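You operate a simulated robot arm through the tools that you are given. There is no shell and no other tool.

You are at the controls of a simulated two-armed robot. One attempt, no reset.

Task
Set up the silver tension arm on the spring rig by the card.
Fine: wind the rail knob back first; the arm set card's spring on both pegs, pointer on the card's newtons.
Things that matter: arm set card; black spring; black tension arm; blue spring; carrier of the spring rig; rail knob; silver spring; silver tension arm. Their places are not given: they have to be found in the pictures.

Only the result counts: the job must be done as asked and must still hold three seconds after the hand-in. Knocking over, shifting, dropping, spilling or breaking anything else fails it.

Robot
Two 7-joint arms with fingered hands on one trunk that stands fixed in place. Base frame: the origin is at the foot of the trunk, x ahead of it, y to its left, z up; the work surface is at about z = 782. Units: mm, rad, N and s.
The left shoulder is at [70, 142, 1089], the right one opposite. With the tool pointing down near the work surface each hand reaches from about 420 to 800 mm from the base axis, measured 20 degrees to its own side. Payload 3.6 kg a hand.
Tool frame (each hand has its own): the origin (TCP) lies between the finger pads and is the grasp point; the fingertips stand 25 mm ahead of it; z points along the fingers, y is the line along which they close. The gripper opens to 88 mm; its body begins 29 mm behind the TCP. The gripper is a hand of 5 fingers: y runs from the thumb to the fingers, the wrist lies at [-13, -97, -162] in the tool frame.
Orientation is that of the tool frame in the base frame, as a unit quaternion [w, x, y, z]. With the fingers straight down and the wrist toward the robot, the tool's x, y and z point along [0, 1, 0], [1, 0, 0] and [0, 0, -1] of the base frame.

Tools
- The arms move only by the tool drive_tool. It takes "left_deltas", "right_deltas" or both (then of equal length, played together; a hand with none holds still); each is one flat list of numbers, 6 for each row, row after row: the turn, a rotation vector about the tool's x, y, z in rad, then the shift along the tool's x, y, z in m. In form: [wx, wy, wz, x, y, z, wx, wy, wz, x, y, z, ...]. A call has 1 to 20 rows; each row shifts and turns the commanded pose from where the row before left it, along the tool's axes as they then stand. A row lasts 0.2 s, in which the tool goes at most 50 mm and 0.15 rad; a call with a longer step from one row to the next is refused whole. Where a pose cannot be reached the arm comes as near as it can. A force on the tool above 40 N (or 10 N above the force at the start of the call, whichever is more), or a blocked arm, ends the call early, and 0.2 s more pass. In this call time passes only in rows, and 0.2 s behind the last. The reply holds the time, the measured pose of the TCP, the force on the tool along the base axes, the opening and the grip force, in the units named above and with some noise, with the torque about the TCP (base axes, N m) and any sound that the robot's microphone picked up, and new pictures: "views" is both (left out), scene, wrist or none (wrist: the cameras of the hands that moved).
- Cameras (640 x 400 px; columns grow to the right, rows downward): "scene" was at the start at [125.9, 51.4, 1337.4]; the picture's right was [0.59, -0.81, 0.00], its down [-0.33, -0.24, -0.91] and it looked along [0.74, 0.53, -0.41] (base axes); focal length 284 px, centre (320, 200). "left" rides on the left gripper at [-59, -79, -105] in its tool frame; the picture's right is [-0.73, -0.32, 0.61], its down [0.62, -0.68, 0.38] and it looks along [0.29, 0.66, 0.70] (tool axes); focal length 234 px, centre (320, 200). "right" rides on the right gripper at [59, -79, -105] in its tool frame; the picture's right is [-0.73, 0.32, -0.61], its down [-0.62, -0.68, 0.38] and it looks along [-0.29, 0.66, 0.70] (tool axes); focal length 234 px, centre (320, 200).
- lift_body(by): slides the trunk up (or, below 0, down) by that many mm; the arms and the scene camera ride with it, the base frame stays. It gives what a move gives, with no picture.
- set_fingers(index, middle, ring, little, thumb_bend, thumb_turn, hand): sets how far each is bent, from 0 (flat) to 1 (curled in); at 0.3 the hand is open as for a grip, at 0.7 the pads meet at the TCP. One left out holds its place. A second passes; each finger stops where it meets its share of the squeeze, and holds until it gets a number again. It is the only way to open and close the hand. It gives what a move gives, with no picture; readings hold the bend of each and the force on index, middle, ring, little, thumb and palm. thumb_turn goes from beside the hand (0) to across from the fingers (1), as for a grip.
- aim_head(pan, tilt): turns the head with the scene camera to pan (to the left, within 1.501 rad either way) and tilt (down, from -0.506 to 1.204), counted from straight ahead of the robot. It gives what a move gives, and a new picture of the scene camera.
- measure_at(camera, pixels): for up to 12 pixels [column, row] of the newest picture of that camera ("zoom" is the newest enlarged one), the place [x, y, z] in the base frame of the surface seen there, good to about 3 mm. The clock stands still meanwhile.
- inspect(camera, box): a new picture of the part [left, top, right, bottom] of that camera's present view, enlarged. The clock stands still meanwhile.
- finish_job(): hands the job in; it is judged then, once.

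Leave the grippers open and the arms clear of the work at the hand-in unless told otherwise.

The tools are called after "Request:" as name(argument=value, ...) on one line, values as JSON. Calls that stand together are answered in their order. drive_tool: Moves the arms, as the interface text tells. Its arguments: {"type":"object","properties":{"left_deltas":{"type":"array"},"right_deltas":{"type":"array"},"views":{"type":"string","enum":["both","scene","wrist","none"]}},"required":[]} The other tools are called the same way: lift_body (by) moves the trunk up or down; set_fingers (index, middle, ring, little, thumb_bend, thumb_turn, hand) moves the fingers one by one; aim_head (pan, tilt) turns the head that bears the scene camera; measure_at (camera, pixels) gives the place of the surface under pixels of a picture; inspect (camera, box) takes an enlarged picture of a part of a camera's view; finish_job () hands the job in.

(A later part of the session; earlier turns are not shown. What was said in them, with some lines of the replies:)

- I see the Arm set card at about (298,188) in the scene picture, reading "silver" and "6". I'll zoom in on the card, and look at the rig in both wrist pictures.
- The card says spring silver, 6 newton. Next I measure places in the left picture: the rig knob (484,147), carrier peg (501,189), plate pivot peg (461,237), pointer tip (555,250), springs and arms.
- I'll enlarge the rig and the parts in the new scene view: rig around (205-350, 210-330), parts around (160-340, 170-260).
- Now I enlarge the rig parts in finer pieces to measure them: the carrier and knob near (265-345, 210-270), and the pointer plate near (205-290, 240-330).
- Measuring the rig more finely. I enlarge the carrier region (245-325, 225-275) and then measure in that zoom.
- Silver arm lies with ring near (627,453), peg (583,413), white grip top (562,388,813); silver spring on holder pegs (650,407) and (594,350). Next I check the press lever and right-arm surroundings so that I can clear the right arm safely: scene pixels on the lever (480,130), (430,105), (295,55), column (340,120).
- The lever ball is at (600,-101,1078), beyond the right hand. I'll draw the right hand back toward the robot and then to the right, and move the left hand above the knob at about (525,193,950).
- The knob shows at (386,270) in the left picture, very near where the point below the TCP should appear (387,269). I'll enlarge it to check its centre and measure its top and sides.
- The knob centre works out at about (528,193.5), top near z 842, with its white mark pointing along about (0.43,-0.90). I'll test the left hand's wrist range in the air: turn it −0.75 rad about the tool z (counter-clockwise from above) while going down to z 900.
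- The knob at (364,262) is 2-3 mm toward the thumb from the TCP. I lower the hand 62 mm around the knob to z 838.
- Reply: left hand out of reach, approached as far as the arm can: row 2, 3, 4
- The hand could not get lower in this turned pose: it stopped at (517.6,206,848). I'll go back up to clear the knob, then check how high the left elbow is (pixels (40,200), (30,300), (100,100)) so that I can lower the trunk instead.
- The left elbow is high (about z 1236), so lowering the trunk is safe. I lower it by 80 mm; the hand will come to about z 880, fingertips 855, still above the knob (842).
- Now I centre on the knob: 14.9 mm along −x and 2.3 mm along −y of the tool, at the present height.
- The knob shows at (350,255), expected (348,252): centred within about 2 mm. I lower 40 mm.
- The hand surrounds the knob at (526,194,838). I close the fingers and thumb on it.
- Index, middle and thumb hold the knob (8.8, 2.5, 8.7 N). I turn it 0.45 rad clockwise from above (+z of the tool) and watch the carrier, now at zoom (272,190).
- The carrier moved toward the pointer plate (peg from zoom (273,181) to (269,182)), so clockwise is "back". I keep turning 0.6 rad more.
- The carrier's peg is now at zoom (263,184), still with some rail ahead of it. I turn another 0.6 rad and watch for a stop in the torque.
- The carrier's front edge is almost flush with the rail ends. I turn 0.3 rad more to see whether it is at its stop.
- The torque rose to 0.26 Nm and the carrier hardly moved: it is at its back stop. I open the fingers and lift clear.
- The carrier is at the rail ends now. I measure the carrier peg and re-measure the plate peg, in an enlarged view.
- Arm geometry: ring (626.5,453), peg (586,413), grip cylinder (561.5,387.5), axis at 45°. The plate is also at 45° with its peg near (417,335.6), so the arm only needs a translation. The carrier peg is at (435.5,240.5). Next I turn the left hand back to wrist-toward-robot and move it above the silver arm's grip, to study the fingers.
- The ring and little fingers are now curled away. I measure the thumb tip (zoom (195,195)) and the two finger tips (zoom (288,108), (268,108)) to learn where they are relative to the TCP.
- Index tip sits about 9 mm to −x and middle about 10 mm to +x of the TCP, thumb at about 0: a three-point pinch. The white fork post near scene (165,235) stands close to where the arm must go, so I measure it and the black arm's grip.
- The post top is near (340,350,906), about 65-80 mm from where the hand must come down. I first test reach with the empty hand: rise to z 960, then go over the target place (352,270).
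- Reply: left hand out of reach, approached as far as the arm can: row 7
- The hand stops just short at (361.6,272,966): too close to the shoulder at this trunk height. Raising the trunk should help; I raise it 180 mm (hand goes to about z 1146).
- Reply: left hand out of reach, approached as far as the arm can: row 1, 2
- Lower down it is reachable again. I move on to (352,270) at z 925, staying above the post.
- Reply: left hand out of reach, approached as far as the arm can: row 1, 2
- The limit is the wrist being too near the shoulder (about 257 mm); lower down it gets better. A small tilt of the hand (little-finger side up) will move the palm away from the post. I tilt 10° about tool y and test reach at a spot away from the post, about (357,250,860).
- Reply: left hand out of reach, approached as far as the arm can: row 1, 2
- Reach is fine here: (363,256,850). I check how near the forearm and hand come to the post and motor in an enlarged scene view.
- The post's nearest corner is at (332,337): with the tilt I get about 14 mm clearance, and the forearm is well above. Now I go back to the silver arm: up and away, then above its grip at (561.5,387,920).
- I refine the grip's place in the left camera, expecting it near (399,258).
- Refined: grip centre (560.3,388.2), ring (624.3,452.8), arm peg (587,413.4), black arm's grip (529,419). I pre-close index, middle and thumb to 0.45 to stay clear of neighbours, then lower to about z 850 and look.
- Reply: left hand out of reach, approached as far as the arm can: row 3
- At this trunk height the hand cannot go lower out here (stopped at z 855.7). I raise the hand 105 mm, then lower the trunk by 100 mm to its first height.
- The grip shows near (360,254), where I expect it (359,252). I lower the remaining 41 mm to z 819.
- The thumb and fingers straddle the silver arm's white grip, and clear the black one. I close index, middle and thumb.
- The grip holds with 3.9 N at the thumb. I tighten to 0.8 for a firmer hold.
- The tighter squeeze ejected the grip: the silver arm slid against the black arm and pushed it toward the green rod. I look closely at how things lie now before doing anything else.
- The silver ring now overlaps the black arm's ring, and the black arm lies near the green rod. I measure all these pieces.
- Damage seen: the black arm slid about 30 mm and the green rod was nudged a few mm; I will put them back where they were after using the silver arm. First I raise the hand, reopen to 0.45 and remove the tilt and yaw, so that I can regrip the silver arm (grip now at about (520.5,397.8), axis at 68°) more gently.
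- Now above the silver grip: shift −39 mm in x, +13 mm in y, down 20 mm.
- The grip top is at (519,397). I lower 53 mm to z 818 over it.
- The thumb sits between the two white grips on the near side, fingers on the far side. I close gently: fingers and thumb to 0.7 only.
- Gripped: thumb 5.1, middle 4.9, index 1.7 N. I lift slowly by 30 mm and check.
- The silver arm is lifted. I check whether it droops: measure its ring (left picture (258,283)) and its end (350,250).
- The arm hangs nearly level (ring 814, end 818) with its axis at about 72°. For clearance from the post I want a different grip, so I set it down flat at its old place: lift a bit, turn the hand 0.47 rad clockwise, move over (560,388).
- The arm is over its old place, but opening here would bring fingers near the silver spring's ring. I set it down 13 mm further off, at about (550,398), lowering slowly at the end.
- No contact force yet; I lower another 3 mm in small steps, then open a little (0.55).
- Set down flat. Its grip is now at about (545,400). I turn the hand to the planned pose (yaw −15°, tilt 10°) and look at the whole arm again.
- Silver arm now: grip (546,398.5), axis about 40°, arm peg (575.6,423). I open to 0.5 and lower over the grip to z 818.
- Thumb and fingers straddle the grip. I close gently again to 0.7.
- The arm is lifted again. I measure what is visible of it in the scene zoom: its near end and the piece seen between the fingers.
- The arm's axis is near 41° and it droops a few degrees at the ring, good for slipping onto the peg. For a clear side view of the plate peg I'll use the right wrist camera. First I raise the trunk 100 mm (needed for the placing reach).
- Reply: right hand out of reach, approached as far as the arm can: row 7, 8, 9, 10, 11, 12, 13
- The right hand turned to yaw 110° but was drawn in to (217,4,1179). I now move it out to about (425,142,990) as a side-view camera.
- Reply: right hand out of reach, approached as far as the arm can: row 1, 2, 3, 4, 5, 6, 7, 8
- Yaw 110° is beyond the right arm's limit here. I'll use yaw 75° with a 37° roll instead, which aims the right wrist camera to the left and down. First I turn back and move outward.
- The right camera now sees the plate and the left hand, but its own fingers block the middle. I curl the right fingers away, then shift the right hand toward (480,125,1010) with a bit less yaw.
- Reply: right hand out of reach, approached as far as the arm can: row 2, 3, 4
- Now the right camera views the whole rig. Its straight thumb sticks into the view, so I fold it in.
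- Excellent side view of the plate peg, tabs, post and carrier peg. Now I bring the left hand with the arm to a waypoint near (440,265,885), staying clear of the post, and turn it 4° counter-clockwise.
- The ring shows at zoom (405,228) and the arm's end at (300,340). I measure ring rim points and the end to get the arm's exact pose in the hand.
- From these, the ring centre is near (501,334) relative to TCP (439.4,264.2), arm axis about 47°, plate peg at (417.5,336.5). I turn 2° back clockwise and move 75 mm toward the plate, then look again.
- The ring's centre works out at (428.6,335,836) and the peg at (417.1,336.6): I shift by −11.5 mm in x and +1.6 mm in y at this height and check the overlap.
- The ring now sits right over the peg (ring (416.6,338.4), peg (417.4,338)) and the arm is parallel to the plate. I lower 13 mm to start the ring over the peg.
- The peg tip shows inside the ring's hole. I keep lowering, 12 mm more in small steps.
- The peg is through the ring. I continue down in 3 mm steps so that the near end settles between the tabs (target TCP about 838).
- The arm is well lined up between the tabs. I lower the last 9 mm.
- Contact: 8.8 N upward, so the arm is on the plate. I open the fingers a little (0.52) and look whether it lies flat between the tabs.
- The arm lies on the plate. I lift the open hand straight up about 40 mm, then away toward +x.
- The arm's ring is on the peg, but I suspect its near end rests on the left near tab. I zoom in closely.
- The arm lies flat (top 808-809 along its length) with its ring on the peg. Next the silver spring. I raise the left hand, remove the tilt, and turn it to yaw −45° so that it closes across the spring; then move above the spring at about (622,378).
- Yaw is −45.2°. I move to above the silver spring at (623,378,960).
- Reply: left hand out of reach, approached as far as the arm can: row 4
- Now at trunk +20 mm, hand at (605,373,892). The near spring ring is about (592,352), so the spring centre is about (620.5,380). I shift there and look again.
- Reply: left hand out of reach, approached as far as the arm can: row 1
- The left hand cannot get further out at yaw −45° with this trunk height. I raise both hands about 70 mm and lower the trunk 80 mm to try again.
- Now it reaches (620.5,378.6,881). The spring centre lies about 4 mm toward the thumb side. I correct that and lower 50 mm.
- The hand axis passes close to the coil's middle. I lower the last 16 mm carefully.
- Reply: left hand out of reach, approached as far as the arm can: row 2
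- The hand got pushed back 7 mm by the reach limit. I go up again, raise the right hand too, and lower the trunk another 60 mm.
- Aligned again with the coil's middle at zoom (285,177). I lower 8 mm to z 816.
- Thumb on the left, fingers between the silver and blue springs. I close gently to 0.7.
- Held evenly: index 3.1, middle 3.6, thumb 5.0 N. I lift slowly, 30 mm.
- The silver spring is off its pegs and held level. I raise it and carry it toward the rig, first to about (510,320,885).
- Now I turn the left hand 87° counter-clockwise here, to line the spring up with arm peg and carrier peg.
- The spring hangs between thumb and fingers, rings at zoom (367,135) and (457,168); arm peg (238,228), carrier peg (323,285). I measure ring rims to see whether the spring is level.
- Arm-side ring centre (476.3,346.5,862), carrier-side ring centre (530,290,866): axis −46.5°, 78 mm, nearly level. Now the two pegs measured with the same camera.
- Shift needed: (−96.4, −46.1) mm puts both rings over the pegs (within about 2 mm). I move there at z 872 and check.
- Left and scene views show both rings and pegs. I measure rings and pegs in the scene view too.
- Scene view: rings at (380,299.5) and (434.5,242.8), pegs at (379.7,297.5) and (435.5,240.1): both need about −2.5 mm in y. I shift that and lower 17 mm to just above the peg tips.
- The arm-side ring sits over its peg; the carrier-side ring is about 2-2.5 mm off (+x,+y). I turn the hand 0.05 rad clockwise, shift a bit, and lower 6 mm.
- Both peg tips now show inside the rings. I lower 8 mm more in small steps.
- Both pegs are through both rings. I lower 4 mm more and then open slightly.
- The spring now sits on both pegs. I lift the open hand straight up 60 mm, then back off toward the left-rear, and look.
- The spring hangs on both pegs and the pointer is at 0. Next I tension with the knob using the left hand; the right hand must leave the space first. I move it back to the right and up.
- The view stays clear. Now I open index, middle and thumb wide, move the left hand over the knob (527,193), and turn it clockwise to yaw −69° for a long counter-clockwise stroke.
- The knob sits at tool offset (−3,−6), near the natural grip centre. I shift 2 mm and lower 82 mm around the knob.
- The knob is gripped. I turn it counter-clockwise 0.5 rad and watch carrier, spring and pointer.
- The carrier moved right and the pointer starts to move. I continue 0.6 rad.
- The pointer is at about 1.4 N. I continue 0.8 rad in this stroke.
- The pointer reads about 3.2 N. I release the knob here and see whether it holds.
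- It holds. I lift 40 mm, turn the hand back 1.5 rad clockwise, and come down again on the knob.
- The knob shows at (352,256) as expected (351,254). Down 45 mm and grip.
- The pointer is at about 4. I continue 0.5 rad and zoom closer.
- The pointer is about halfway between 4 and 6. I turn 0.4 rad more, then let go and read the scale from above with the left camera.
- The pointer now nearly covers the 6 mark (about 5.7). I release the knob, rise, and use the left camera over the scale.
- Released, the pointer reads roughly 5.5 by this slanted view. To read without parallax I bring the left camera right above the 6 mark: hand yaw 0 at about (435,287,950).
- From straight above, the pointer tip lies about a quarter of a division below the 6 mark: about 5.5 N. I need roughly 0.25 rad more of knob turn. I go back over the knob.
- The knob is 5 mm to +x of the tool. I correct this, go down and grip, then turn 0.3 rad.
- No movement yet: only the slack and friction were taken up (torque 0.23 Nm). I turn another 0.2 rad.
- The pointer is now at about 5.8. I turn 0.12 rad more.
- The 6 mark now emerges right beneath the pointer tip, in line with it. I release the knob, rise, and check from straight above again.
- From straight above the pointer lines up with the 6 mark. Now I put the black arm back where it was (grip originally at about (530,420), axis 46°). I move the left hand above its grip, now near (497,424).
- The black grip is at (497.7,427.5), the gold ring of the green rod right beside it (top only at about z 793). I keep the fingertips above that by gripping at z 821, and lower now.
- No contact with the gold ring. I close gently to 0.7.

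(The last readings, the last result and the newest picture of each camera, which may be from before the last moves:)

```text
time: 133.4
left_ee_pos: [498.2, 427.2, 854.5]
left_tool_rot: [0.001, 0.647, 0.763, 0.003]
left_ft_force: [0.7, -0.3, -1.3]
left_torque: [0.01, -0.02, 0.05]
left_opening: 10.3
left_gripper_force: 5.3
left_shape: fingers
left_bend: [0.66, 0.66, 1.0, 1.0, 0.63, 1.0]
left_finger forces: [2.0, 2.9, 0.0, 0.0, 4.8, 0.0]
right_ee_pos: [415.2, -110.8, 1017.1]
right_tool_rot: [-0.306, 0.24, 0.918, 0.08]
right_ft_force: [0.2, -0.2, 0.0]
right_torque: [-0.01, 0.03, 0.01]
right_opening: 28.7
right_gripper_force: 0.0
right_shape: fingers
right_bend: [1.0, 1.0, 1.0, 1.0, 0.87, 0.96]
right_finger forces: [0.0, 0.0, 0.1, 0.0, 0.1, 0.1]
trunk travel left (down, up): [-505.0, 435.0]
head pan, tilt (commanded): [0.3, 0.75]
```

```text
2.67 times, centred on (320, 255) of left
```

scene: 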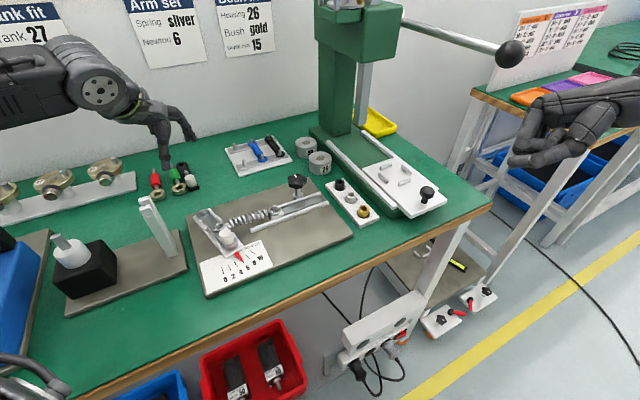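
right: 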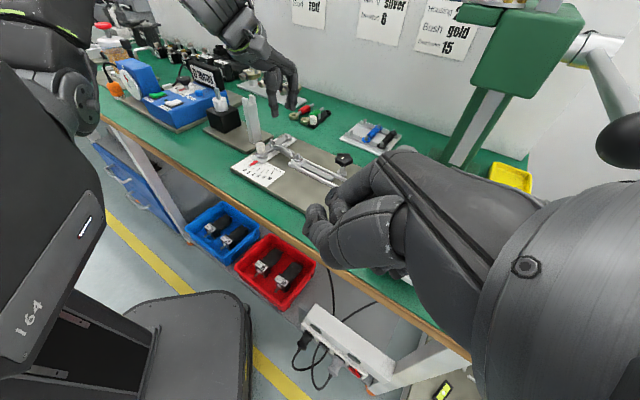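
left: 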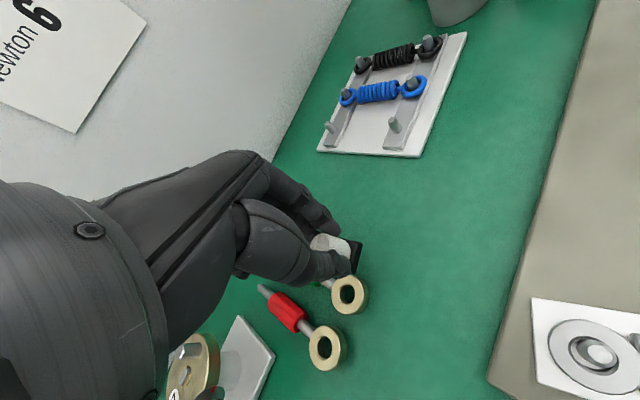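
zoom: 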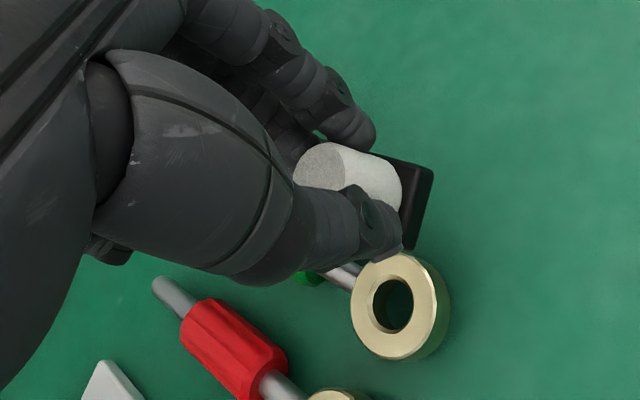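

The black arm is up. I turn 6° clockwise and shift (+32,−8) mm toward its old place, then look before setting down.

Request:
drive_tool(left_deltas=[0, 0, 0.108, 0, 0, -0.006, 0, 0, 0, -0.0048, 0.0159, 0, 0, 0, 0, -0.0048, 0.0159, 0], views="both")

Request:
inspect(camera="scene", box=[140, 130, 240, 200])

Request:
inspect(camera="right", box=[250, 60, 350, 130])

```text
time: 134.2
left_ee_pos: [531.5, 419.4, 858.9]
left_tool_rot: [0.002, 0.687, 0.727, 0.002]
left_ft_force: [0.0, -0.5, -0.2]
left_torque: [-0.02, 0.01, -0.01]
left_opening: 10.3
left_gripper_force: 6.0
left_shape: fingers
left_bend: [0.66, 0.66, 1.0, 1.0, 0.63, 1.0]
left_finger forces: [2.0, 3.0, 0.0, 0.0, 4.7, 0.0]
right_ee_pos: [415.8, -111.2, 1016.5]
right_tool_rot: [-0.307, 0.24, 0.917, 0.08]
right_ft_force: [0.1, 0.6, 0.5]
right_torque: [0.03, 0.02, 0.01]
right_opening: 28.6
right_gripper_force: 0.1
right_shape: fingers
right_bend: [1.0, 1.0, 1.0, 1.0, 0.87, 0.96]
right_finger forces: [0.1, 0.0, 0.0, 0.0, 0.0, 0.1]
trunk travel left (down, up): [-505.0, 435.0]
head pan, tilt (commanded): [0.3, 0.75]
```

scene: 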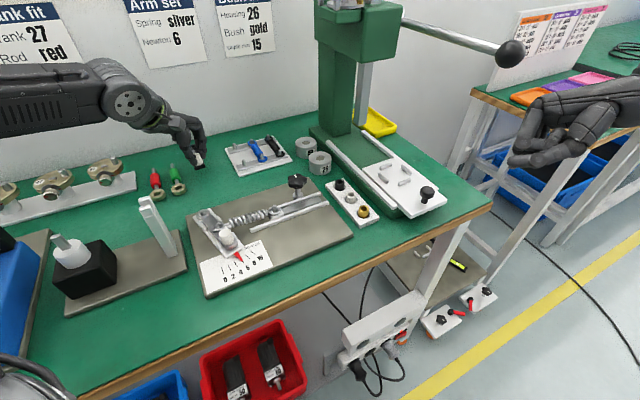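
left: 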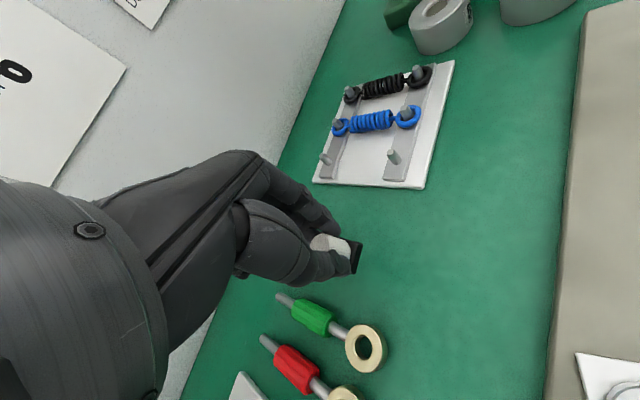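

```text
5.71 times, centred on (190, 165) of scene
```

zoom: 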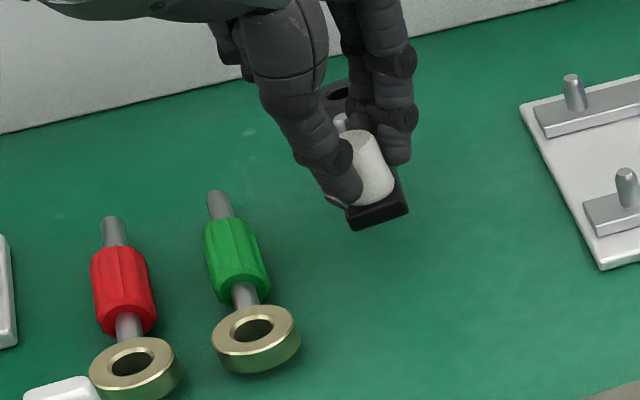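

```text
5.71 times, centred on (300, 95) of right
```

zoom: 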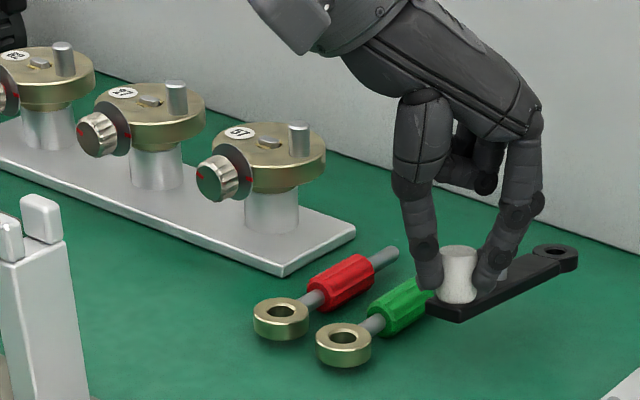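

The arm hangs level. I measure its ring and near end to check its direction before setting it down.

Request:
measure_at(camera="zoom", pixels=[[540, 248], [572, 252], [558, 243], [556, 262], [430, 305], [458, 320], [470, 312], [455, 250], [400, 250], [340, 330], [282, 305], [345, 280]])

Request:
inspect(camera="scene", box=[140, 130, 240, 200])

Request:
measure_at(camera="zoom", pixels=[[350, 222], [405, 205], [378, 215], [335, 92], [365, 135], [255, 328], [237, 255], [222, 200], [133, 365], [120, 290], [112, 228], [240, 300]])

```text
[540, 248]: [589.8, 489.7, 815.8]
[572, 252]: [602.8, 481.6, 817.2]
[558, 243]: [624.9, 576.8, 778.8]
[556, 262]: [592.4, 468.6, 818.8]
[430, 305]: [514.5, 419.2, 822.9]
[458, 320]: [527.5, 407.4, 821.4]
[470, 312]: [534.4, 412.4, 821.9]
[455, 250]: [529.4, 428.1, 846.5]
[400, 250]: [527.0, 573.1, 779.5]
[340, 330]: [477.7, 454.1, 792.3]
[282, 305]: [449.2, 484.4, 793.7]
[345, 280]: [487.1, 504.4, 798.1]
```

```text
5.71 times, centred on (190, 165) of scene
```

zoom: 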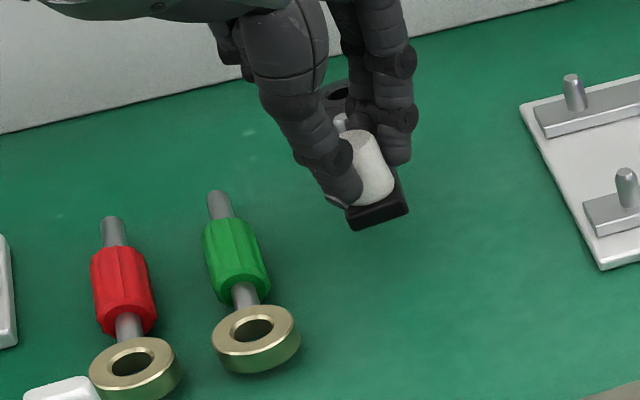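

```text
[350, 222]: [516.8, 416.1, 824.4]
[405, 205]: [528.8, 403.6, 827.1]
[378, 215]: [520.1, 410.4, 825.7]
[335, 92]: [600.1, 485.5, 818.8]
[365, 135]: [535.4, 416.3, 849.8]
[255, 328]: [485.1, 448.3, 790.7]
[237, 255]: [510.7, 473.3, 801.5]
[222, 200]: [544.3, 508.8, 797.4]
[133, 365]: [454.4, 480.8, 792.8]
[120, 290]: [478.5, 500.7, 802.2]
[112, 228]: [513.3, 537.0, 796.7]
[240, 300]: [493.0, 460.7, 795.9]
```

Near end at (521.5,411.5) as wanted, axis a couple of degrees low. I turn 2° back and lower it to the table.

Request:
drive_tool(left_deltas=[0, 0, -0.035, 0, 0, 0.012, 0, 0, 0, 0, 0, 0.012, 0, 0, 0, 0, 0, 0.006, 0, 0, 0, 0, 0, 0.003, 0, 0, 0, 0, 0, 0.002, 0, 0, 0, 0, 0, 0.002], views="none")

Request:
inspect(camera="right", box=[250, 60, 350, 130])

```text
time: 135.6
left_ee_pos: [531.3, 418.9, 822.7]
left_tool_rot: [0.001, 0.674, 0.739, 0.002]
left_ft_force: [-0.9, -0.3, -0.3]
left_torque: [0.01, -0.07, -0.01]
left_opening: 10.1
left_gripper_force: 5.4
left_shape: fingers
left_bend: [0.66, 0.66, 1.0, 1.0, 0.63, 1.0]
left_finger forces: [2.1, 3.2, 0.1, 0.0, 4.7, 0.0]
right_ee_pos: [416.1, -111.8, 1016.8]
right_tool_rot: [-0.306, 0.24, 0.918, 0.08]
right_ft_force: [0.0, -0.3, 1.0]
right_torque: [-0.02, 0.03, 0.0]
right_opening: 28.6
right_gripper_force: 0.1
right_shape: fingers
right_bend: [1.0, 1.0, 1.0, 1.0, 0.87, 0.96]
right_finger forces: [0.0, 0.0, 0.0, 0.0, 0.0, 0.0]
trunk travel left (down, up): [-505.0, 435.0]
head pan, tilt (commanded): [0.3, 0.75]
```

```text
5.71 times, centred on (300, 95) of right
```

zoom: 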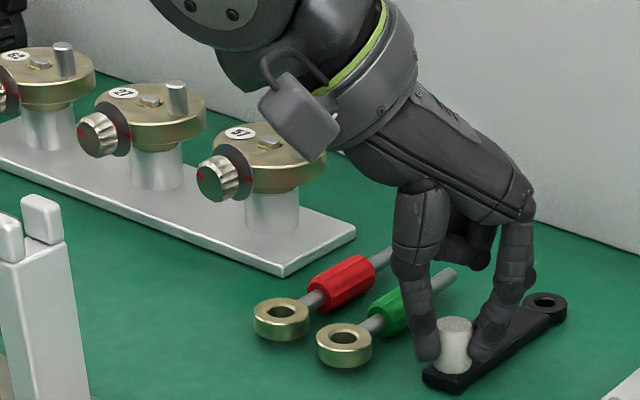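

Almost on the table. I lower 2 mm more, open the fingers to 0.5, and lift away.

Request:
drive_tool(left_deltas=[0, 0, 0, 0, 0, 0.001, 0, 0, 0, 0, 0, 0.001], views="none")

Request:
set_fingers(hand="left", index=0.54, middle=0.54, thumb_bend=0.54)

Request:
drive_tool(left_deltas=[0, 0, 0, 0, 0, -0.01, 0, 0, 0, 0, 0, -0.02, 0, 0, 0, 0, 0, -0.04, 0, 0, 0, 0, 0, -0.045, 0, 0, 0, -0.03, 0, -0.02], views="both")

Request:
inspect(camera="scene", box=[130, 140, 250, 220])

Request:
inspect(camera="right", box=[250, 60, 350, 130])

```text
time: 136.2
left_ee_pos: [532.1, 418.1, 821.6]
left_tool_rot: [0.001, 0.674, 0.739, 0.002]
left_ft_force: [0.9, -0.4, 0.7]
left_torque: [0.02, 0.04, 0.0]
left_opening: 10.5
left_gripper_force: 5.4
left_shape: fingers
left_bend: [0.66, 0.66, 1.0, 1.0, 0.63, 1.0]
left_finger forces: [2.1, 3.5, 0.1, 0.0, 4.7, 0.0]
right_ee_pos: [415.7, -111.6, 1017.3]
right_tool_rot: [-0.306, 0.24, 0.918, 0.08]
right_ft_force: [-0.3, -0.5, 0.1]
right_torque: [0.01, -0.03, -0.01]
right_opening: 28.7
right_gripper_force: 0.1
right_shape: fingers
right_bend: [1.0, 1.0, 1.0, 1.0, 0.87, 0.96]
right_finger forces: [0.0, 0.0, 0.0, 0.0, 0.1, 0.1]
trunk travel left (down, up): [-505.0, 435.0]
head pan, tilt (commanded): [0.3, 0.75]
```

```text
time: 137.2
left_ee_pos: [530.7, 419.4, 820.7]
left_tool_rot: [0.002, 0.674, 0.738, 0.002]
left_ft_force: [0.5, 0.8, 0.3]
left_torque: [-0.04, -0.01, 0.01]
left_opening: 32.5
left_gripper_force: 0.1
left_shape: fingers
left_bend: [0.54, 0.54, 1.0, 1.0, 0.54, 1.0]
left_finger forces: [0.0, 0.1, 0.0, 0.0, 0.0, 0.1]
right_ee_pos: [416.4, -111.9, 1017.4]
right_tool_rot: [-0.306, 0.24, 0.918, 0.08]
right_ft_force: [0.5, -0.9, 0.2]
right_torque: [0.03, -0.03, -0.02]
right_opening: 29.0
right_gripper_force: 0.0
right_shape: fingers
right_bend: [1.0, 1.0, 1.0, 1.0, 0.87, 0.96]
right_finger forces: [0.1, 0.0, 0.0, 0.0, 0.0, 0.0]
trunk travel left (down, up): [-505.0, 435.0]
head pan, tilt (commanded): [0.3, 0.75]
```

```text
time: 138.4
left_ee_pos: [532.3, 387.8, 956.1]
left_tool_rot: [0.001, 0.675, 0.738, 0.002]
left_ft_force: [0.1, -0.1, 0.7]
left_torque: [0.01, 0.03, 0.0]
left_opening: 32.3
left_gripper_force: 0.0
left_shape: fingers
left_bend: [0.54, 0.54, 1.0, 1.0, 0.54, 1.0]
left_finger forces: [0.0, 0.0, 0.0, 0.0, 0.0, 0.0]
right_ee_pos: [416.0, -113.4, 1016.8]
right_tool_rot: [-0.306, 0.24, 0.918, 0.08]
right_ft_force: [0.1, -0.1, 0.0]
right_torque: [0.07, 0.01, -0.02]
right_opening: 28.4
right_gripper_force: 0.0
right_shape: fingers
right_bend: [1.0, 1.0, 1.0, 1.0, 0.87, 0.96]
right_finger forces: [0.1, 0.0, 0.0, 0.1, 0.1, 0.0]
trunk travel left (down, up): [-505.0, 435.0]
head pan, tilt (commanded): [0.3, 0.75]
```

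scene: 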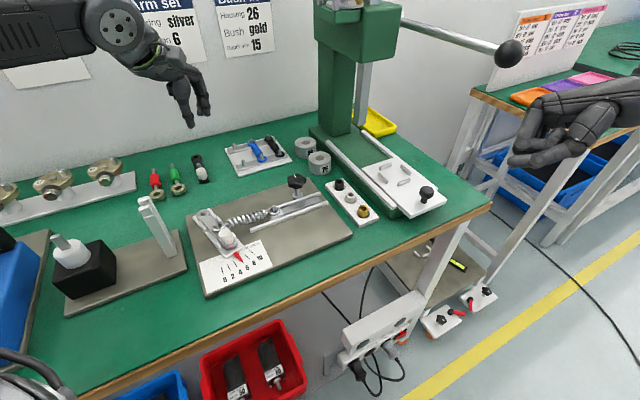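
left: 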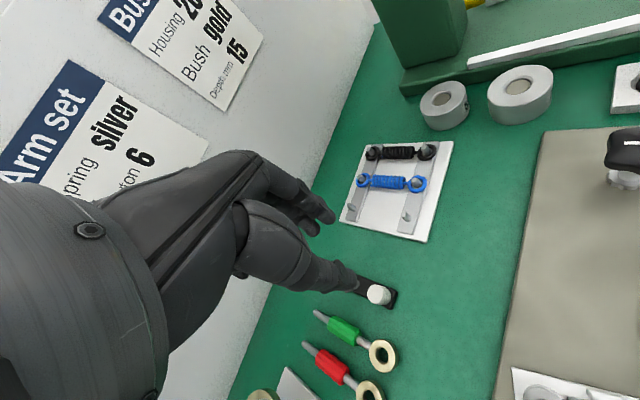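

```text
5.00 times, centred on (190, 180) of scene
```

zoom: 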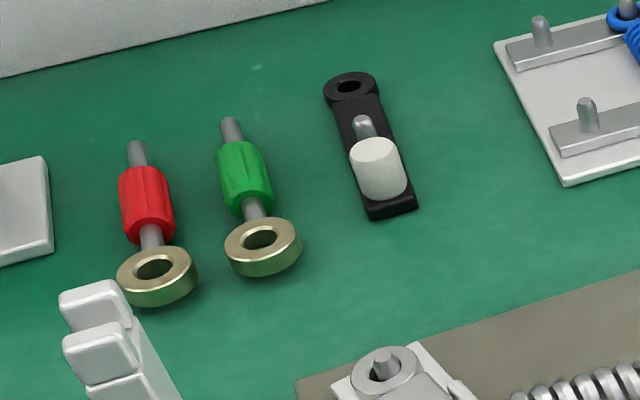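

```text
5.71 times, centred on (300, 95) of right
```

zoom: 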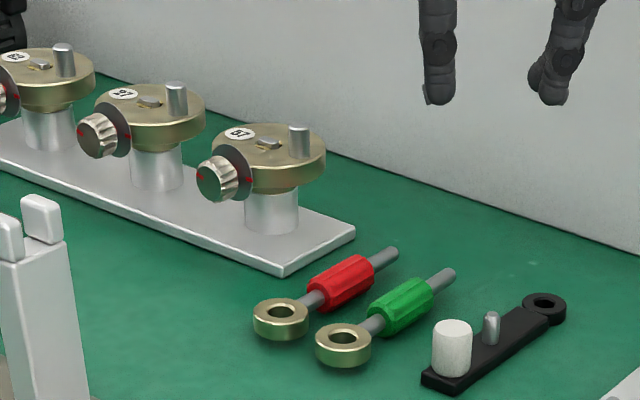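

The black arm stands clear of the green rod again. To compare with the start, I return the trunk to its first height (same camera pose) and take the same enlargements as at the beginning.

Request:
lift_body(by=120)

Request:
drive_tool(left_deltas=[0, 0, 0, 0.015, -0.03, -0.015, 0, 0, 0, 0.015, -0.03, -0.015, 0, 0, 0, 0.015, -0.03, -0.015, 0, 0, 0, 0.015, -0.03, -0.015], views="scene")

Request:
inspect(camera="scene", box=[160, 165, 340, 265])

Request:
inspect(camera="scene", box=[200, 172, 300, 222])

```text
time: 139.9
left_ee_pos: [533.6, 388.7, 1074.3]
left_tool_rot: [0.002, 0.674, 0.739, 0.002]
left_ft_force: [0.1, 0.9, -0.9]
left_torque: [-0.02, -0.01, 0.03]
left_opening: 32.3
left_gripper_force: 0.0
left_shape: fingers
left_bend: [0.54, 0.54, 1.0, 1.0, 0.54, 1.0]
left_finger forces: [0.1, 0.0, 0.0, 0.0, 0.1, 0.0]
right_ee_pos: [415.4, -112.1, 1137.2]
right_tool_rot: [-0.307, 0.239, 0.918, 0.08]
right_ft_force: [0.1, 0.1, 0.5]
right_torque: [-0.01, 0.02, 0.0]
right_opening: 28.8
right_gripper_force: 0.0
right_shape: fingers
right_bend: [1.0, 1.0, 1.0, 1.0, 0.87, 0.96]
right_finger forces: [0.0, 0.0, 0.1, 0.0, 0.0, 0.0]
trunk travel left (down, up): [-625.0, 315.0]
head pan, tilt (commanded): [0.3, 0.75]
```

```text
time: 140.9
left_ee_pos: [405.0, 437.0, 1134.4]
left_tool_rot: [0.002, 0.674, 0.738, 0.001]
left_ft_force: [0.4, 0.0, 0.1]
left_torque: [0.03, -0.04, -0.01]
left_opening: 32.3
left_gripper_force: 0.1
left_shape: fingers
left_bend: [0.54, 0.54, 1.0, 1.0, 0.54, 1.0]
left_finger forces: [0.0, 0.0, 0.1, 0.0, 0.1, 0.0]
right_ee_pos: [414.3, -111.5, 1137.0]
right_tool_rot: [-0.306, 0.24, 0.918, 0.081]
right_ft_force: [-0.3, 0.2, 0.5]
right_torque: [-0.02, 0.0, 0.01]
right_opening: 28.4
right_gripper_force: 0.0
right_shape: fingers
right_bend: [1.0, 1.0, 1.0, 1.0, 0.87, 0.96]
right_finger forces: [0.1, 0.1, 0.0, 0.0, 0.1, 0.0]
trunk travel left (down, up): [-625.0, 315.0]
head pan, tilt (commanded): [0.3, 0.75]
```

scene: 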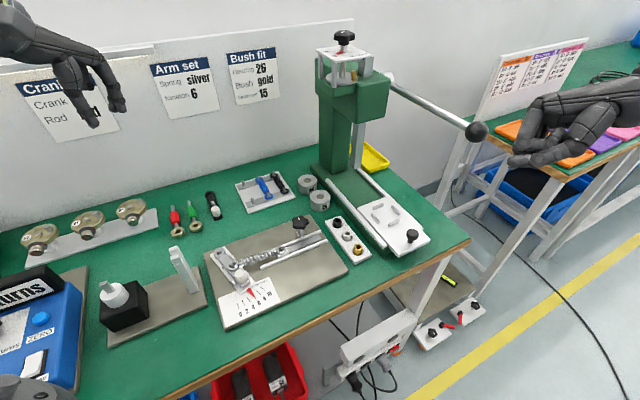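

```text
3.56 times, centred on (250, 215) of scene
```

zoom: 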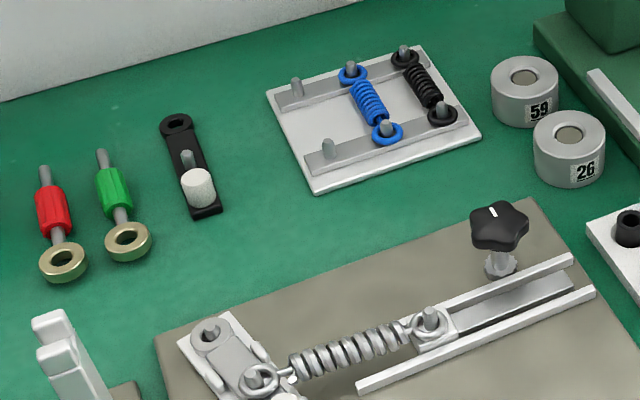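

```text
6.40 times, centred on (250, 197) of scene
```

zoom: 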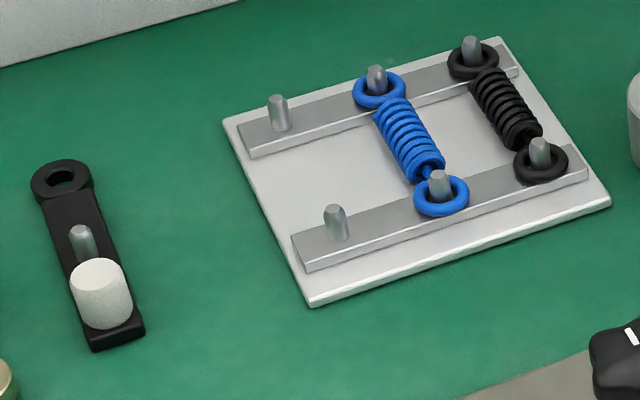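

The black arm matches its starting place within about 1 mm. For the green rod I compare with the identical enlargement taken before the slip (ring then at (148,343), tip (123,243)).

Request:
inspect(camera="scene", box=[180, 140, 300, 240])

Request:
inspect(camera="scene", box=[200, 205, 360, 335])

```text
4.00 times, centred on (240, 190) of scene
```

zoom: 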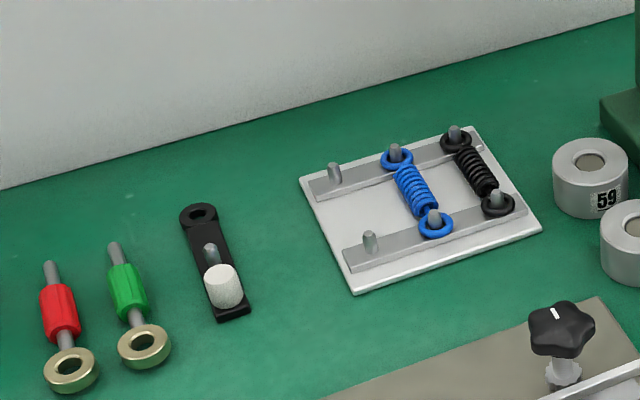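

```text
3.08 times, centred on (280, 270) of scene
```

zoom: 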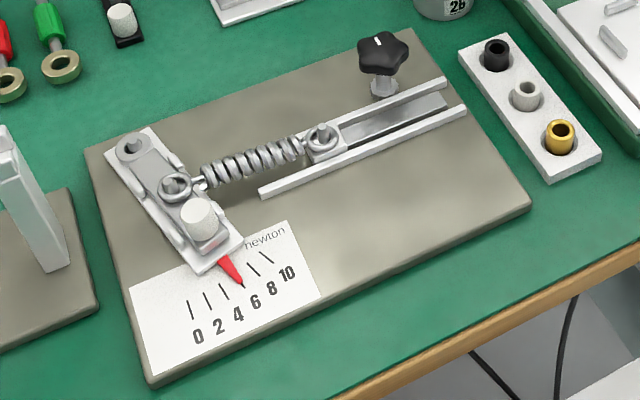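

The rig stands unmoved and the pointer holds at 6. The green rod is still about 5 mm off its starting place, so I will set it back too, carefully. I lower the trunk again, move the left hand over the green handle and turn it to yaw −45°.

Request:
lift_body(by=-120)

Request:
drive_tool(left_deltas=[0, 0, 0, 0.0068, 0.0272, 0.016, 0, 0, 0, 0.0068, 0.0272, 0.016, 0, 0, 0, 0.0068, 0.0272, 0.016, 0, 0, 0, 0.0068, 0.0272, 0.016, 0, 0, 0.146, 0, 0, 0, 0, 0, 0.146, 0, 0, 0, 0, 0, 0.146, 0, 0, 0, 0, 0, 0.146, 0, 0, 0, 0, 0, 0.146, 0, 0, 0, 0, 0, 0.146, 0, 0, 0], views="both")

Request:
inspect(camera="left", box=[270, 190, 470, 340])

```text
time: 142.4
left_ee_pos: [407.2, 438.1, 1015.0]
left_tool_rot: [0.002, 0.674, 0.738, 0.002]
left_ft_force: [-0.3, -1.0, -0.7]
left_torque: [-0.01, 0.02, -0.01]
left_opening: 32.4
left_gripper_force: 0.0
left_shape: fingers
left_bend: [0.54, 0.54, 1.0, 1.0, 0.54, 1.0]
left_finger forces: [0.0, 0.1, 0.0, 0.0, 0.0, 0.1]
right_ee_pos: [415.7, -112.0, 1016.7]
right_tool_rot: [-0.306, 0.239, 0.918, 0.08]
right_ft_force: [-1.1, -0.8, 1.0]
right_torque: [0.0, 0.0, 0.0]
right_opening: 28.7
right_gripper_force: 0.1
right_shape: fingers
right_bend: [1.0, 1.0, 1.0, 1.0, 0.87, 0.96]
right_finger forces: [0.1, 0.0, 0.1, 0.0, 0.0, 0.0]
trunk travel left (down, up): [-505.0, 435.0]
head pan, tilt (commanded): [0.3, 0.75]
```

```text
time: 144.6
left_ee_pos: [514.6, 475.4, 952.2]
left_tool_rot: [0.001, 0.924, 0.381, 0.002]
left_ft_force: [-0.1, 0.7, -0.4]
left_torque: [0.01, -0.01, 0.02]
left_opening: 32.2
left_gripper_force: 0.1
left_shape: fingers
left_bend: [0.54, 0.54, 1.0, 1.0, 0.54, 1.0]
left_finger forces: [0.0, 0.0, 0.1, 0.1, 0.0, 0.0]
right_ee_pos: [415.9, -110.8, 1016.8]
right_tool_rot: [-0.306, 0.24, 0.918, 0.081]
right_ft_force: [-0.6, -0.4, -0.8]
right_torque: [-0.02, 0.0, 0.0]
right_opening: 28.6
right_gripper_force: 0.1
right_shape: fingers
right_bend: [1.0, 1.0, 1.0, 1.0, 0.87, 0.96]
right_finger forces: [0.0, 0.1, 0.0, 0.0, 0.0, 0.0]
trunk travel left (down, up): [-505.0, 435.0]
head pan, tilt (commanded): [0.3, 0.75]
```

scene: 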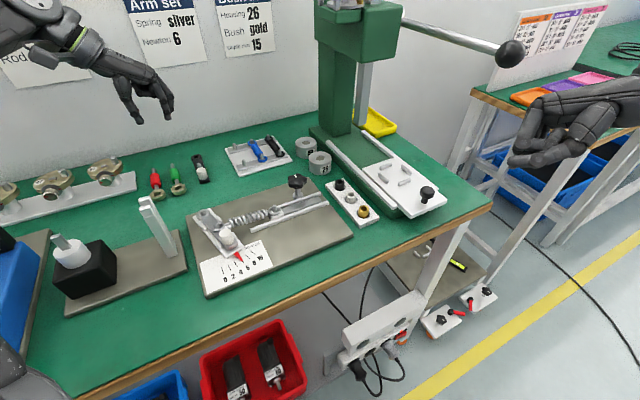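
left: 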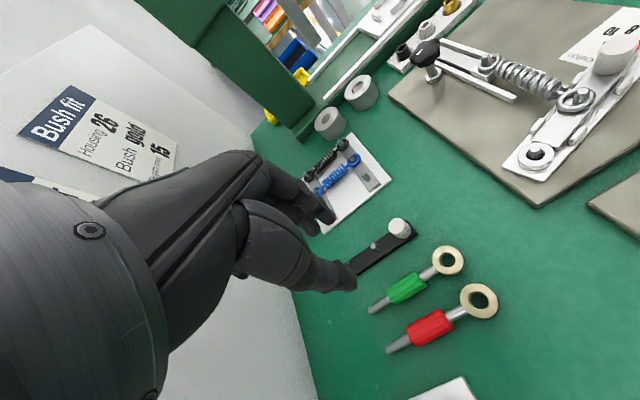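

```text
2.67 times, centred on (370, 265) of left
```

zoom: 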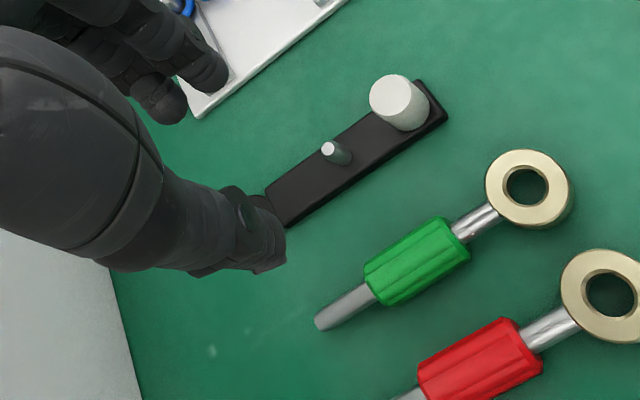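

The green rod lies only about 5 mm from its start, and the gap to the red rod is too narrow for a finger; trying to move it could do more harm, so I leave it. I go back above the scale to check that the pointer has held.

Request:
drive_tool(left_deltas=[0, 0, -0.1314, 0, 0, 0, 0, 0, -0.1314, 0, 0, 0, 0, 0, -0.1314, 0, 0, 0, 0, 0, -0.1314, 0, 0, 0, 0, 0, -0.1314, 0, 0, 0, 0, 0, -0.1314, 0, 0, 0, 0, 0, 0, -0.0374, -0.0159, 0, 0, 0, 0, -0.0374, -0.0159, 0, 0, 0, 0, -0.0374, -0.0159, 0.001, 0, 0, 0, -0.0374, -0.0159, 0.002, 0, 0, 0, -0.0374, -0.0159, 0.003], views="wrist")

Request:
inspect(camera="left", box=[480, 290, 600, 390])

Request:
inspect(camera="left", box=[360, 180, 560, 360])

```text
time: 147.0
left_ee_pos: [434.7, 286.8, 944.7]
left_tool_rot: [0.001, 0.706, 0.708, 0.003]
left_ft_force: [0.6, -0.2, 0.3]
left_torque: [0.01, 0.0, -0.01]
left_opening: 32.3
left_gripper_force: 0.0
left_shape: fingers
left_bend: [0.54, 0.54, 1.0, 1.0, 0.54, 1.0]
left_finger forces: [0.1, 0.0, 0.0, 0.0, 0.1, 0.0]
right_ee_pos: [416.0, -113.4, 1016.1]
right_tool_rot: [-0.307, 0.24, 0.918, 0.08]
right_ft_force: [0.6, 0.1, -0.6]
right_torque: [0.0, -0.02, 0.02]
right_opening: 28.6
right_gripper_force: 0.0
right_shape: fingers
right_bend: [1.0, 1.0, 1.0, 1.0, 0.87, 0.96]
right_finger forces: [0.0, 0.1, 0.1, 0.1, 0.1, 0.0]
trunk travel left (down, up): [-505.0, 435.0]
head pan, tilt (commanded): [0.3, 0.75]
```

left: 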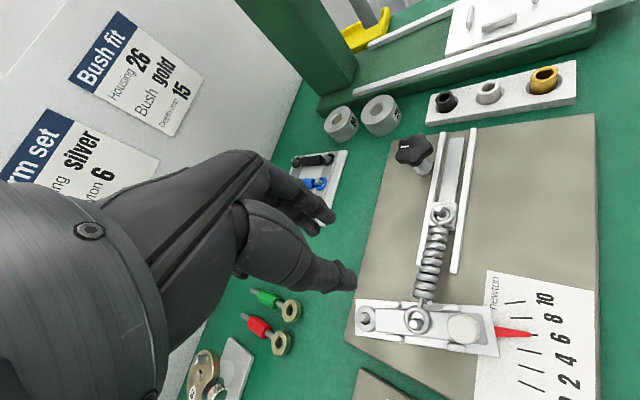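

```text
4.00 times, centred on (540, 340) of left
```

zoom: 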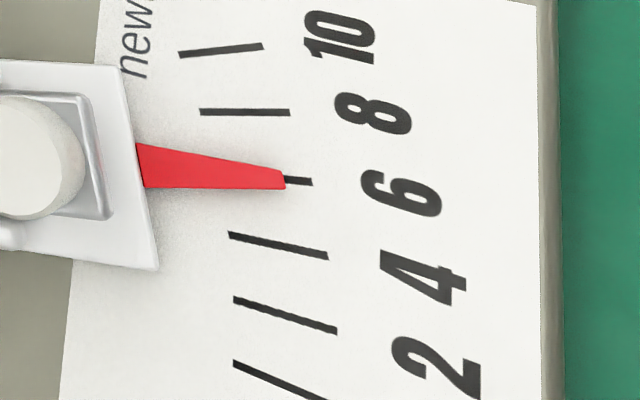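

```text
2.22 times, centred on (460, 270) of left
```

zoom: 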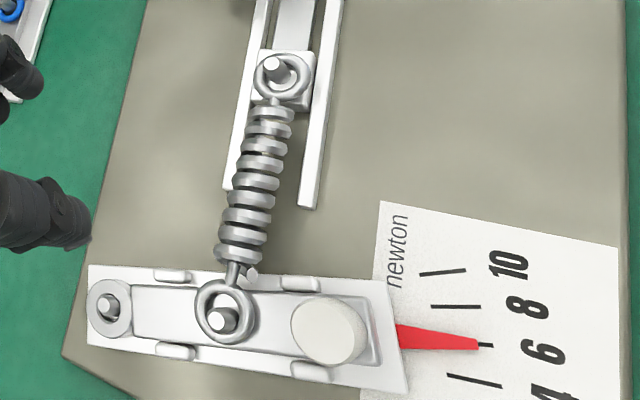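

The pointer lies right on the 6 mark and the spring and arm are properly seated. I raise the trunk to its first height, draw both arms clear and open both hands.

Request:
lift_body(by=120)

Request:
drive_tool(left_deltas=[0, 0, 0, 0.0264, -0.0194, -0.026, 0, 0, 0, 0.0264, -0.0194, -0.026, 0, 0, 0, 0.0264, -0.0194, -0.026, 0, 0, 0, 0.0264, -0.0194, -0.026, 0, 0, 0, 0.0264, -0.0194, -0.026], right_deltas=[0, 0, 0, -0.0047, -0.0105, -0.0035, 0, 0, 0, -0.0047, -0.0105, -0.0035, 0, 0, 0, -0.0047, -0.0105, -0.0035, 0, 0, 0, -0.0047, -0.0105, -0.0035, 0, 0, 0, -0.0047, -0.0105, -0.0035], views="both")

Request:
set_fingers(hand="left", index=0.3, middle=0.3, ring=0.3, little=0.3, thumb_bend=0.3)

Request:
set_fingers(hand="right", index=0.3, middle=0.3, ring=0.3, little=0.3, thumb_bend=0.3)

Request:
inspect(camera="scene", box=[200, 205, 360, 335])

```text
time: 148.5
left_ee_pos: [435.7, 288.2, 1065.2]
left_tool_rot: [0.002, 0.705, 0.709, 0.002]
left_ft_force: [-0.7, -0.4, -0.4]
left_torque: [0.01, 0.04, 0.02]
left_opening: 32.6
left_gripper_force: 0.1
left_shape: fingers
left_bend: [0.54, 0.54, 1.0, 1.0, 0.54, 1.0]
left_finger forces: [0.0, 0.1, 0.0, 0.1, 0.0, 0.0]
right_ee_pos: [417.3, -110.3, 1137.8]
right_tool_rot: [-0.306, 0.24, 0.918, 0.079]
right_ft_force: [-0.9, 0.7, 0.0]
right_torque: [0.04, 0.02, 0.01]
right_opening: 28.8
right_gripper_force: 0.1
right_shape: fingers
right_bend: [1.0, 1.0, 1.0, 1.0, 0.87, 0.96]
right_finger forces: [0.0, 0.0, 0.0, 0.0, 0.0, 0.0]
trunk travel left (down, up): [-625.0, 315.0]
head pan, tilt (commanded): [0.3, 0.75]
```

```text
time: 149.7
left_ee_pos: [335.6, 419.1, 1196.3]
left_tool_rot: [0.001, 0.706, 0.708, 0.001]
left_ft_force: [-0.1, -0.6, 0.4]
left_torque: [0.01, -0.04, 0.01]
left_opening: 32.7
left_gripper_force: 0.0
left_shape: fingers
left_bend: [0.54, 0.54, 1.0, 1.0, 0.54, 1.0]
left_finger forces: [0.1, 0.0, 0.1, 0.0, 0.1, 0.0]
right_ee_pos: [393.9, -144.4, 1133.6]
right_tool_rot: [-0.306, 0.241, 0.918, 0.081]
right_ft_force: [0.7, -1.0, 0.6]
right_torque: [0.02, -0.01, -0.02]
right_opening: 28.6
right_gripper_force: 0.0
right_shape: fingers
right_bend: [1.0, 1.0, 1.0, 1.0, 0.87, 0.96]
right_finger forces: [0.0, 0.0, 0.0, 0.0, 0.1, 0.0]
right hand out of reach, approached as far as the arm can: row 2, 3, 4, 5
trunk travel left (down, up): [-625.0, 315.0]
head pan, tilt (commanded): [0.3, 0.75]
```

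scene: 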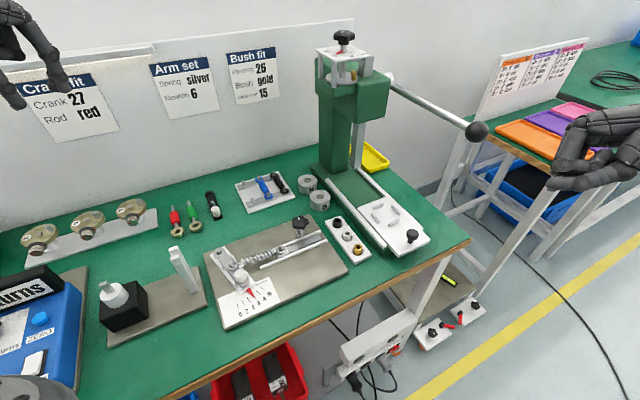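
right: 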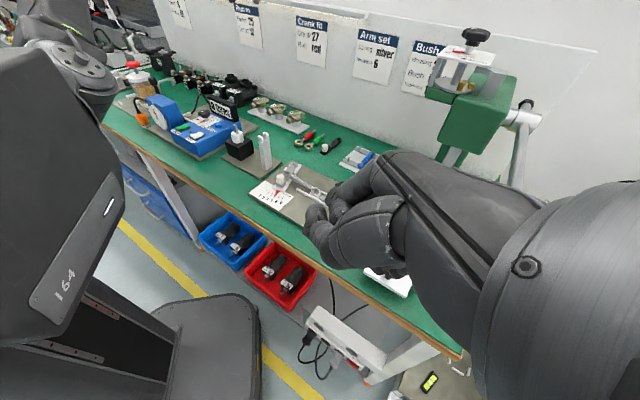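
left: 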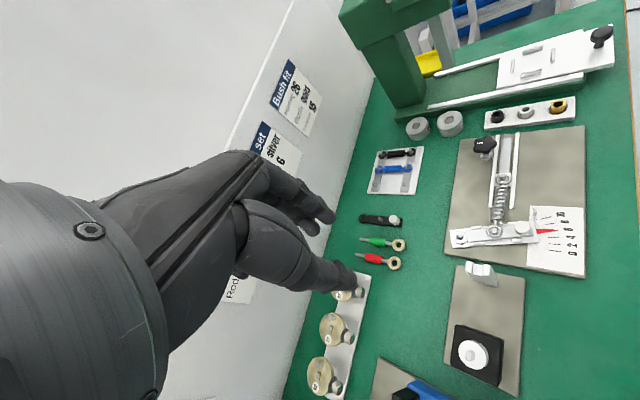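

```text
time: 150.7
left_ee_pos: [337.3, 418.7, 1195.3]
left_tool_rot: [0.002, 0.706, 0.709, 0.001]
left_ft_force: [-0.2, 0.3, 0.0]
left_torque: [0.02, -0.02, -0.01]
left_opening: 84.4
left_gripper_force: 0.1
left_shape: fingers
left_bend: [0.3, 0.3, 0.3, 0.3, 0.3, 0.98]
left_finger forces: [0.0, 0.1, 0.0, 0.0, 0.0, 0.0]
right_ee_pos: [394.5, -143.4, 1133.4]
right_tool_rot: [-0.307, 0.242, 0.917, 0.081]
right_ft_force: [0.3, 0.2, 0.7]
right_torque: [0.03, -0.03, 0.03]
right_opening: 28.5
right_gripper_force: 0.1
right_shape: fingers
right_bend: [1.0, 1.0, 1.0, 1.0, 0.87, 0.96]
right_finger forces: [0.1, 0.0, 0.1, 0.0, 0.1, 0.1]
trunk travel left (down, up): [-625.0, 315.0]
head pan, tilt (commanded): [0.3, 0.75]
```

```text
time: 151.7
left_ee_pos: [337.6, 419.2, 1195.4]
left_tool_rot: [0.002, 0.706, 0.709, 0.002]
left_ft_force: [-0.3, 0.0, -1.0]
left_torque: [-0.04, 0.02, 0.02]
left_opening: 84.6
left_gripper_force: 0.0
left_shape: fingers
left_bend: [0.3, 0.3, 0.3, 0.3, 0.3, 0.98]
left_finger forces: [0.0, 0.0, 0.0, 0.0, 0.1, 0.0]
right_ee_pos: [393.5, -144.6, 1132.3]
right_tool_rot: [-0.306, 0.242, 0.917, 0.08]
right_ft_force: [0.8, -1.1, -0.4]
right_torque: [0.01, 0.0, 0.04]
right_opening: 84.4
right_gripper_force: 0.1
right_shape: fingers
right_bend: [0.3, 0.3, 0.3, 0.3, 0.3, 0.98]
right_finger forces: [0.0, 0.0, 0.0, 0.0, 0.0, 0.0]
trunk travel left (down, up): [-625.0, 315.0]
head pan, tilt (commanded): [0.3, 0.75]
```

```text
3.08 times, centred on (280, 270) of scene
```

zoom: 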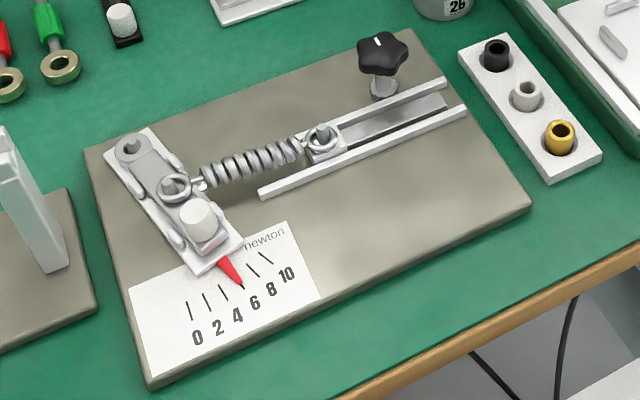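

The left hand is back at its starting pose, so its camera sees the bench from the same place as at the start. I take the same enlargement to compare the bystanders: at the start, green ring (126,301), red ring (118,344).

Request:
inspect(camera="left", box=[340, 100, 640, 290])

Request:
inspect(camera="left", box=[350, 140, 450, 240])

```text
2.11 times, centred on (490, 195) of left
```

zoom: 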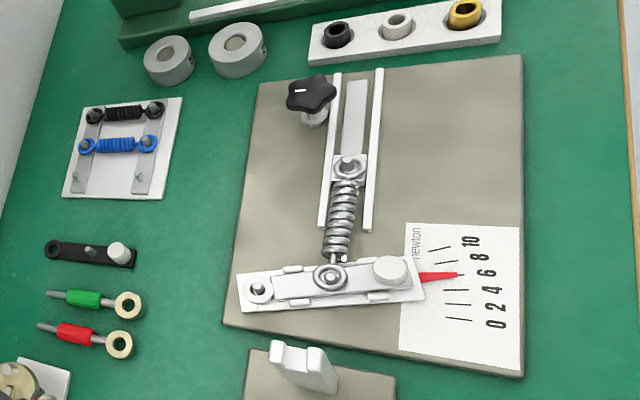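

```text
4.00 times, centred on (400, 190) of left
```

zoom: 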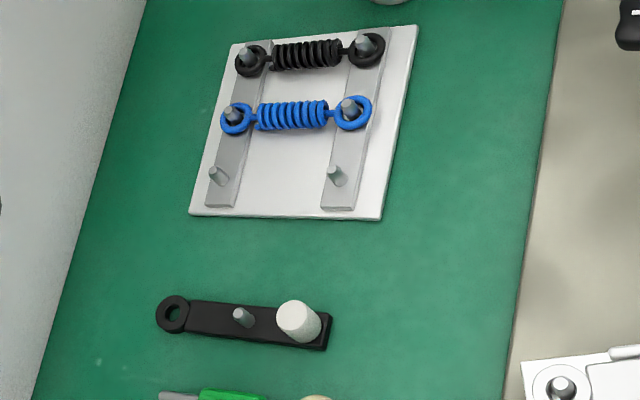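

Compared with the start, the black arm is within about a millimetre of its old place and the green rod within about 4 mm; everything else is unchanged. The silver arm is seated, the silver spring is on both pegs, the pointer is on 6, and both hands are open and clear. I hand in.

Request:
finish_job()

```text
The job is handed in.
```

The silver tension arm is set up on the spring rig and handed in. Its ring is on the plate peg and the silver spring is on both pegs. I wound the rail knob back to its stop before fitting them. Seen from straight above, the pointer sits on the 6 mark, and it held there for about 20 seconds before the hand-in. I have not seen the judge's result.

**What went wrong:** on the first pickup I squeezed the silver arm's grip too hard. It slipped out and pushed the black tension arm about 30 mm into the green rod.
- **Black arm:** put back within about 1 mm of where it started, judged from matching camera views.
- **Green rod:** still about 4 mm off its starting place. The gap to the red rod was too narrow for a finger, so I left it rather than risk moving both.

If the check on shifted objects is strict, or counts movement during the job rather than only the final positions, this could fail it.

Both hands are open and the arms are clear of the work.
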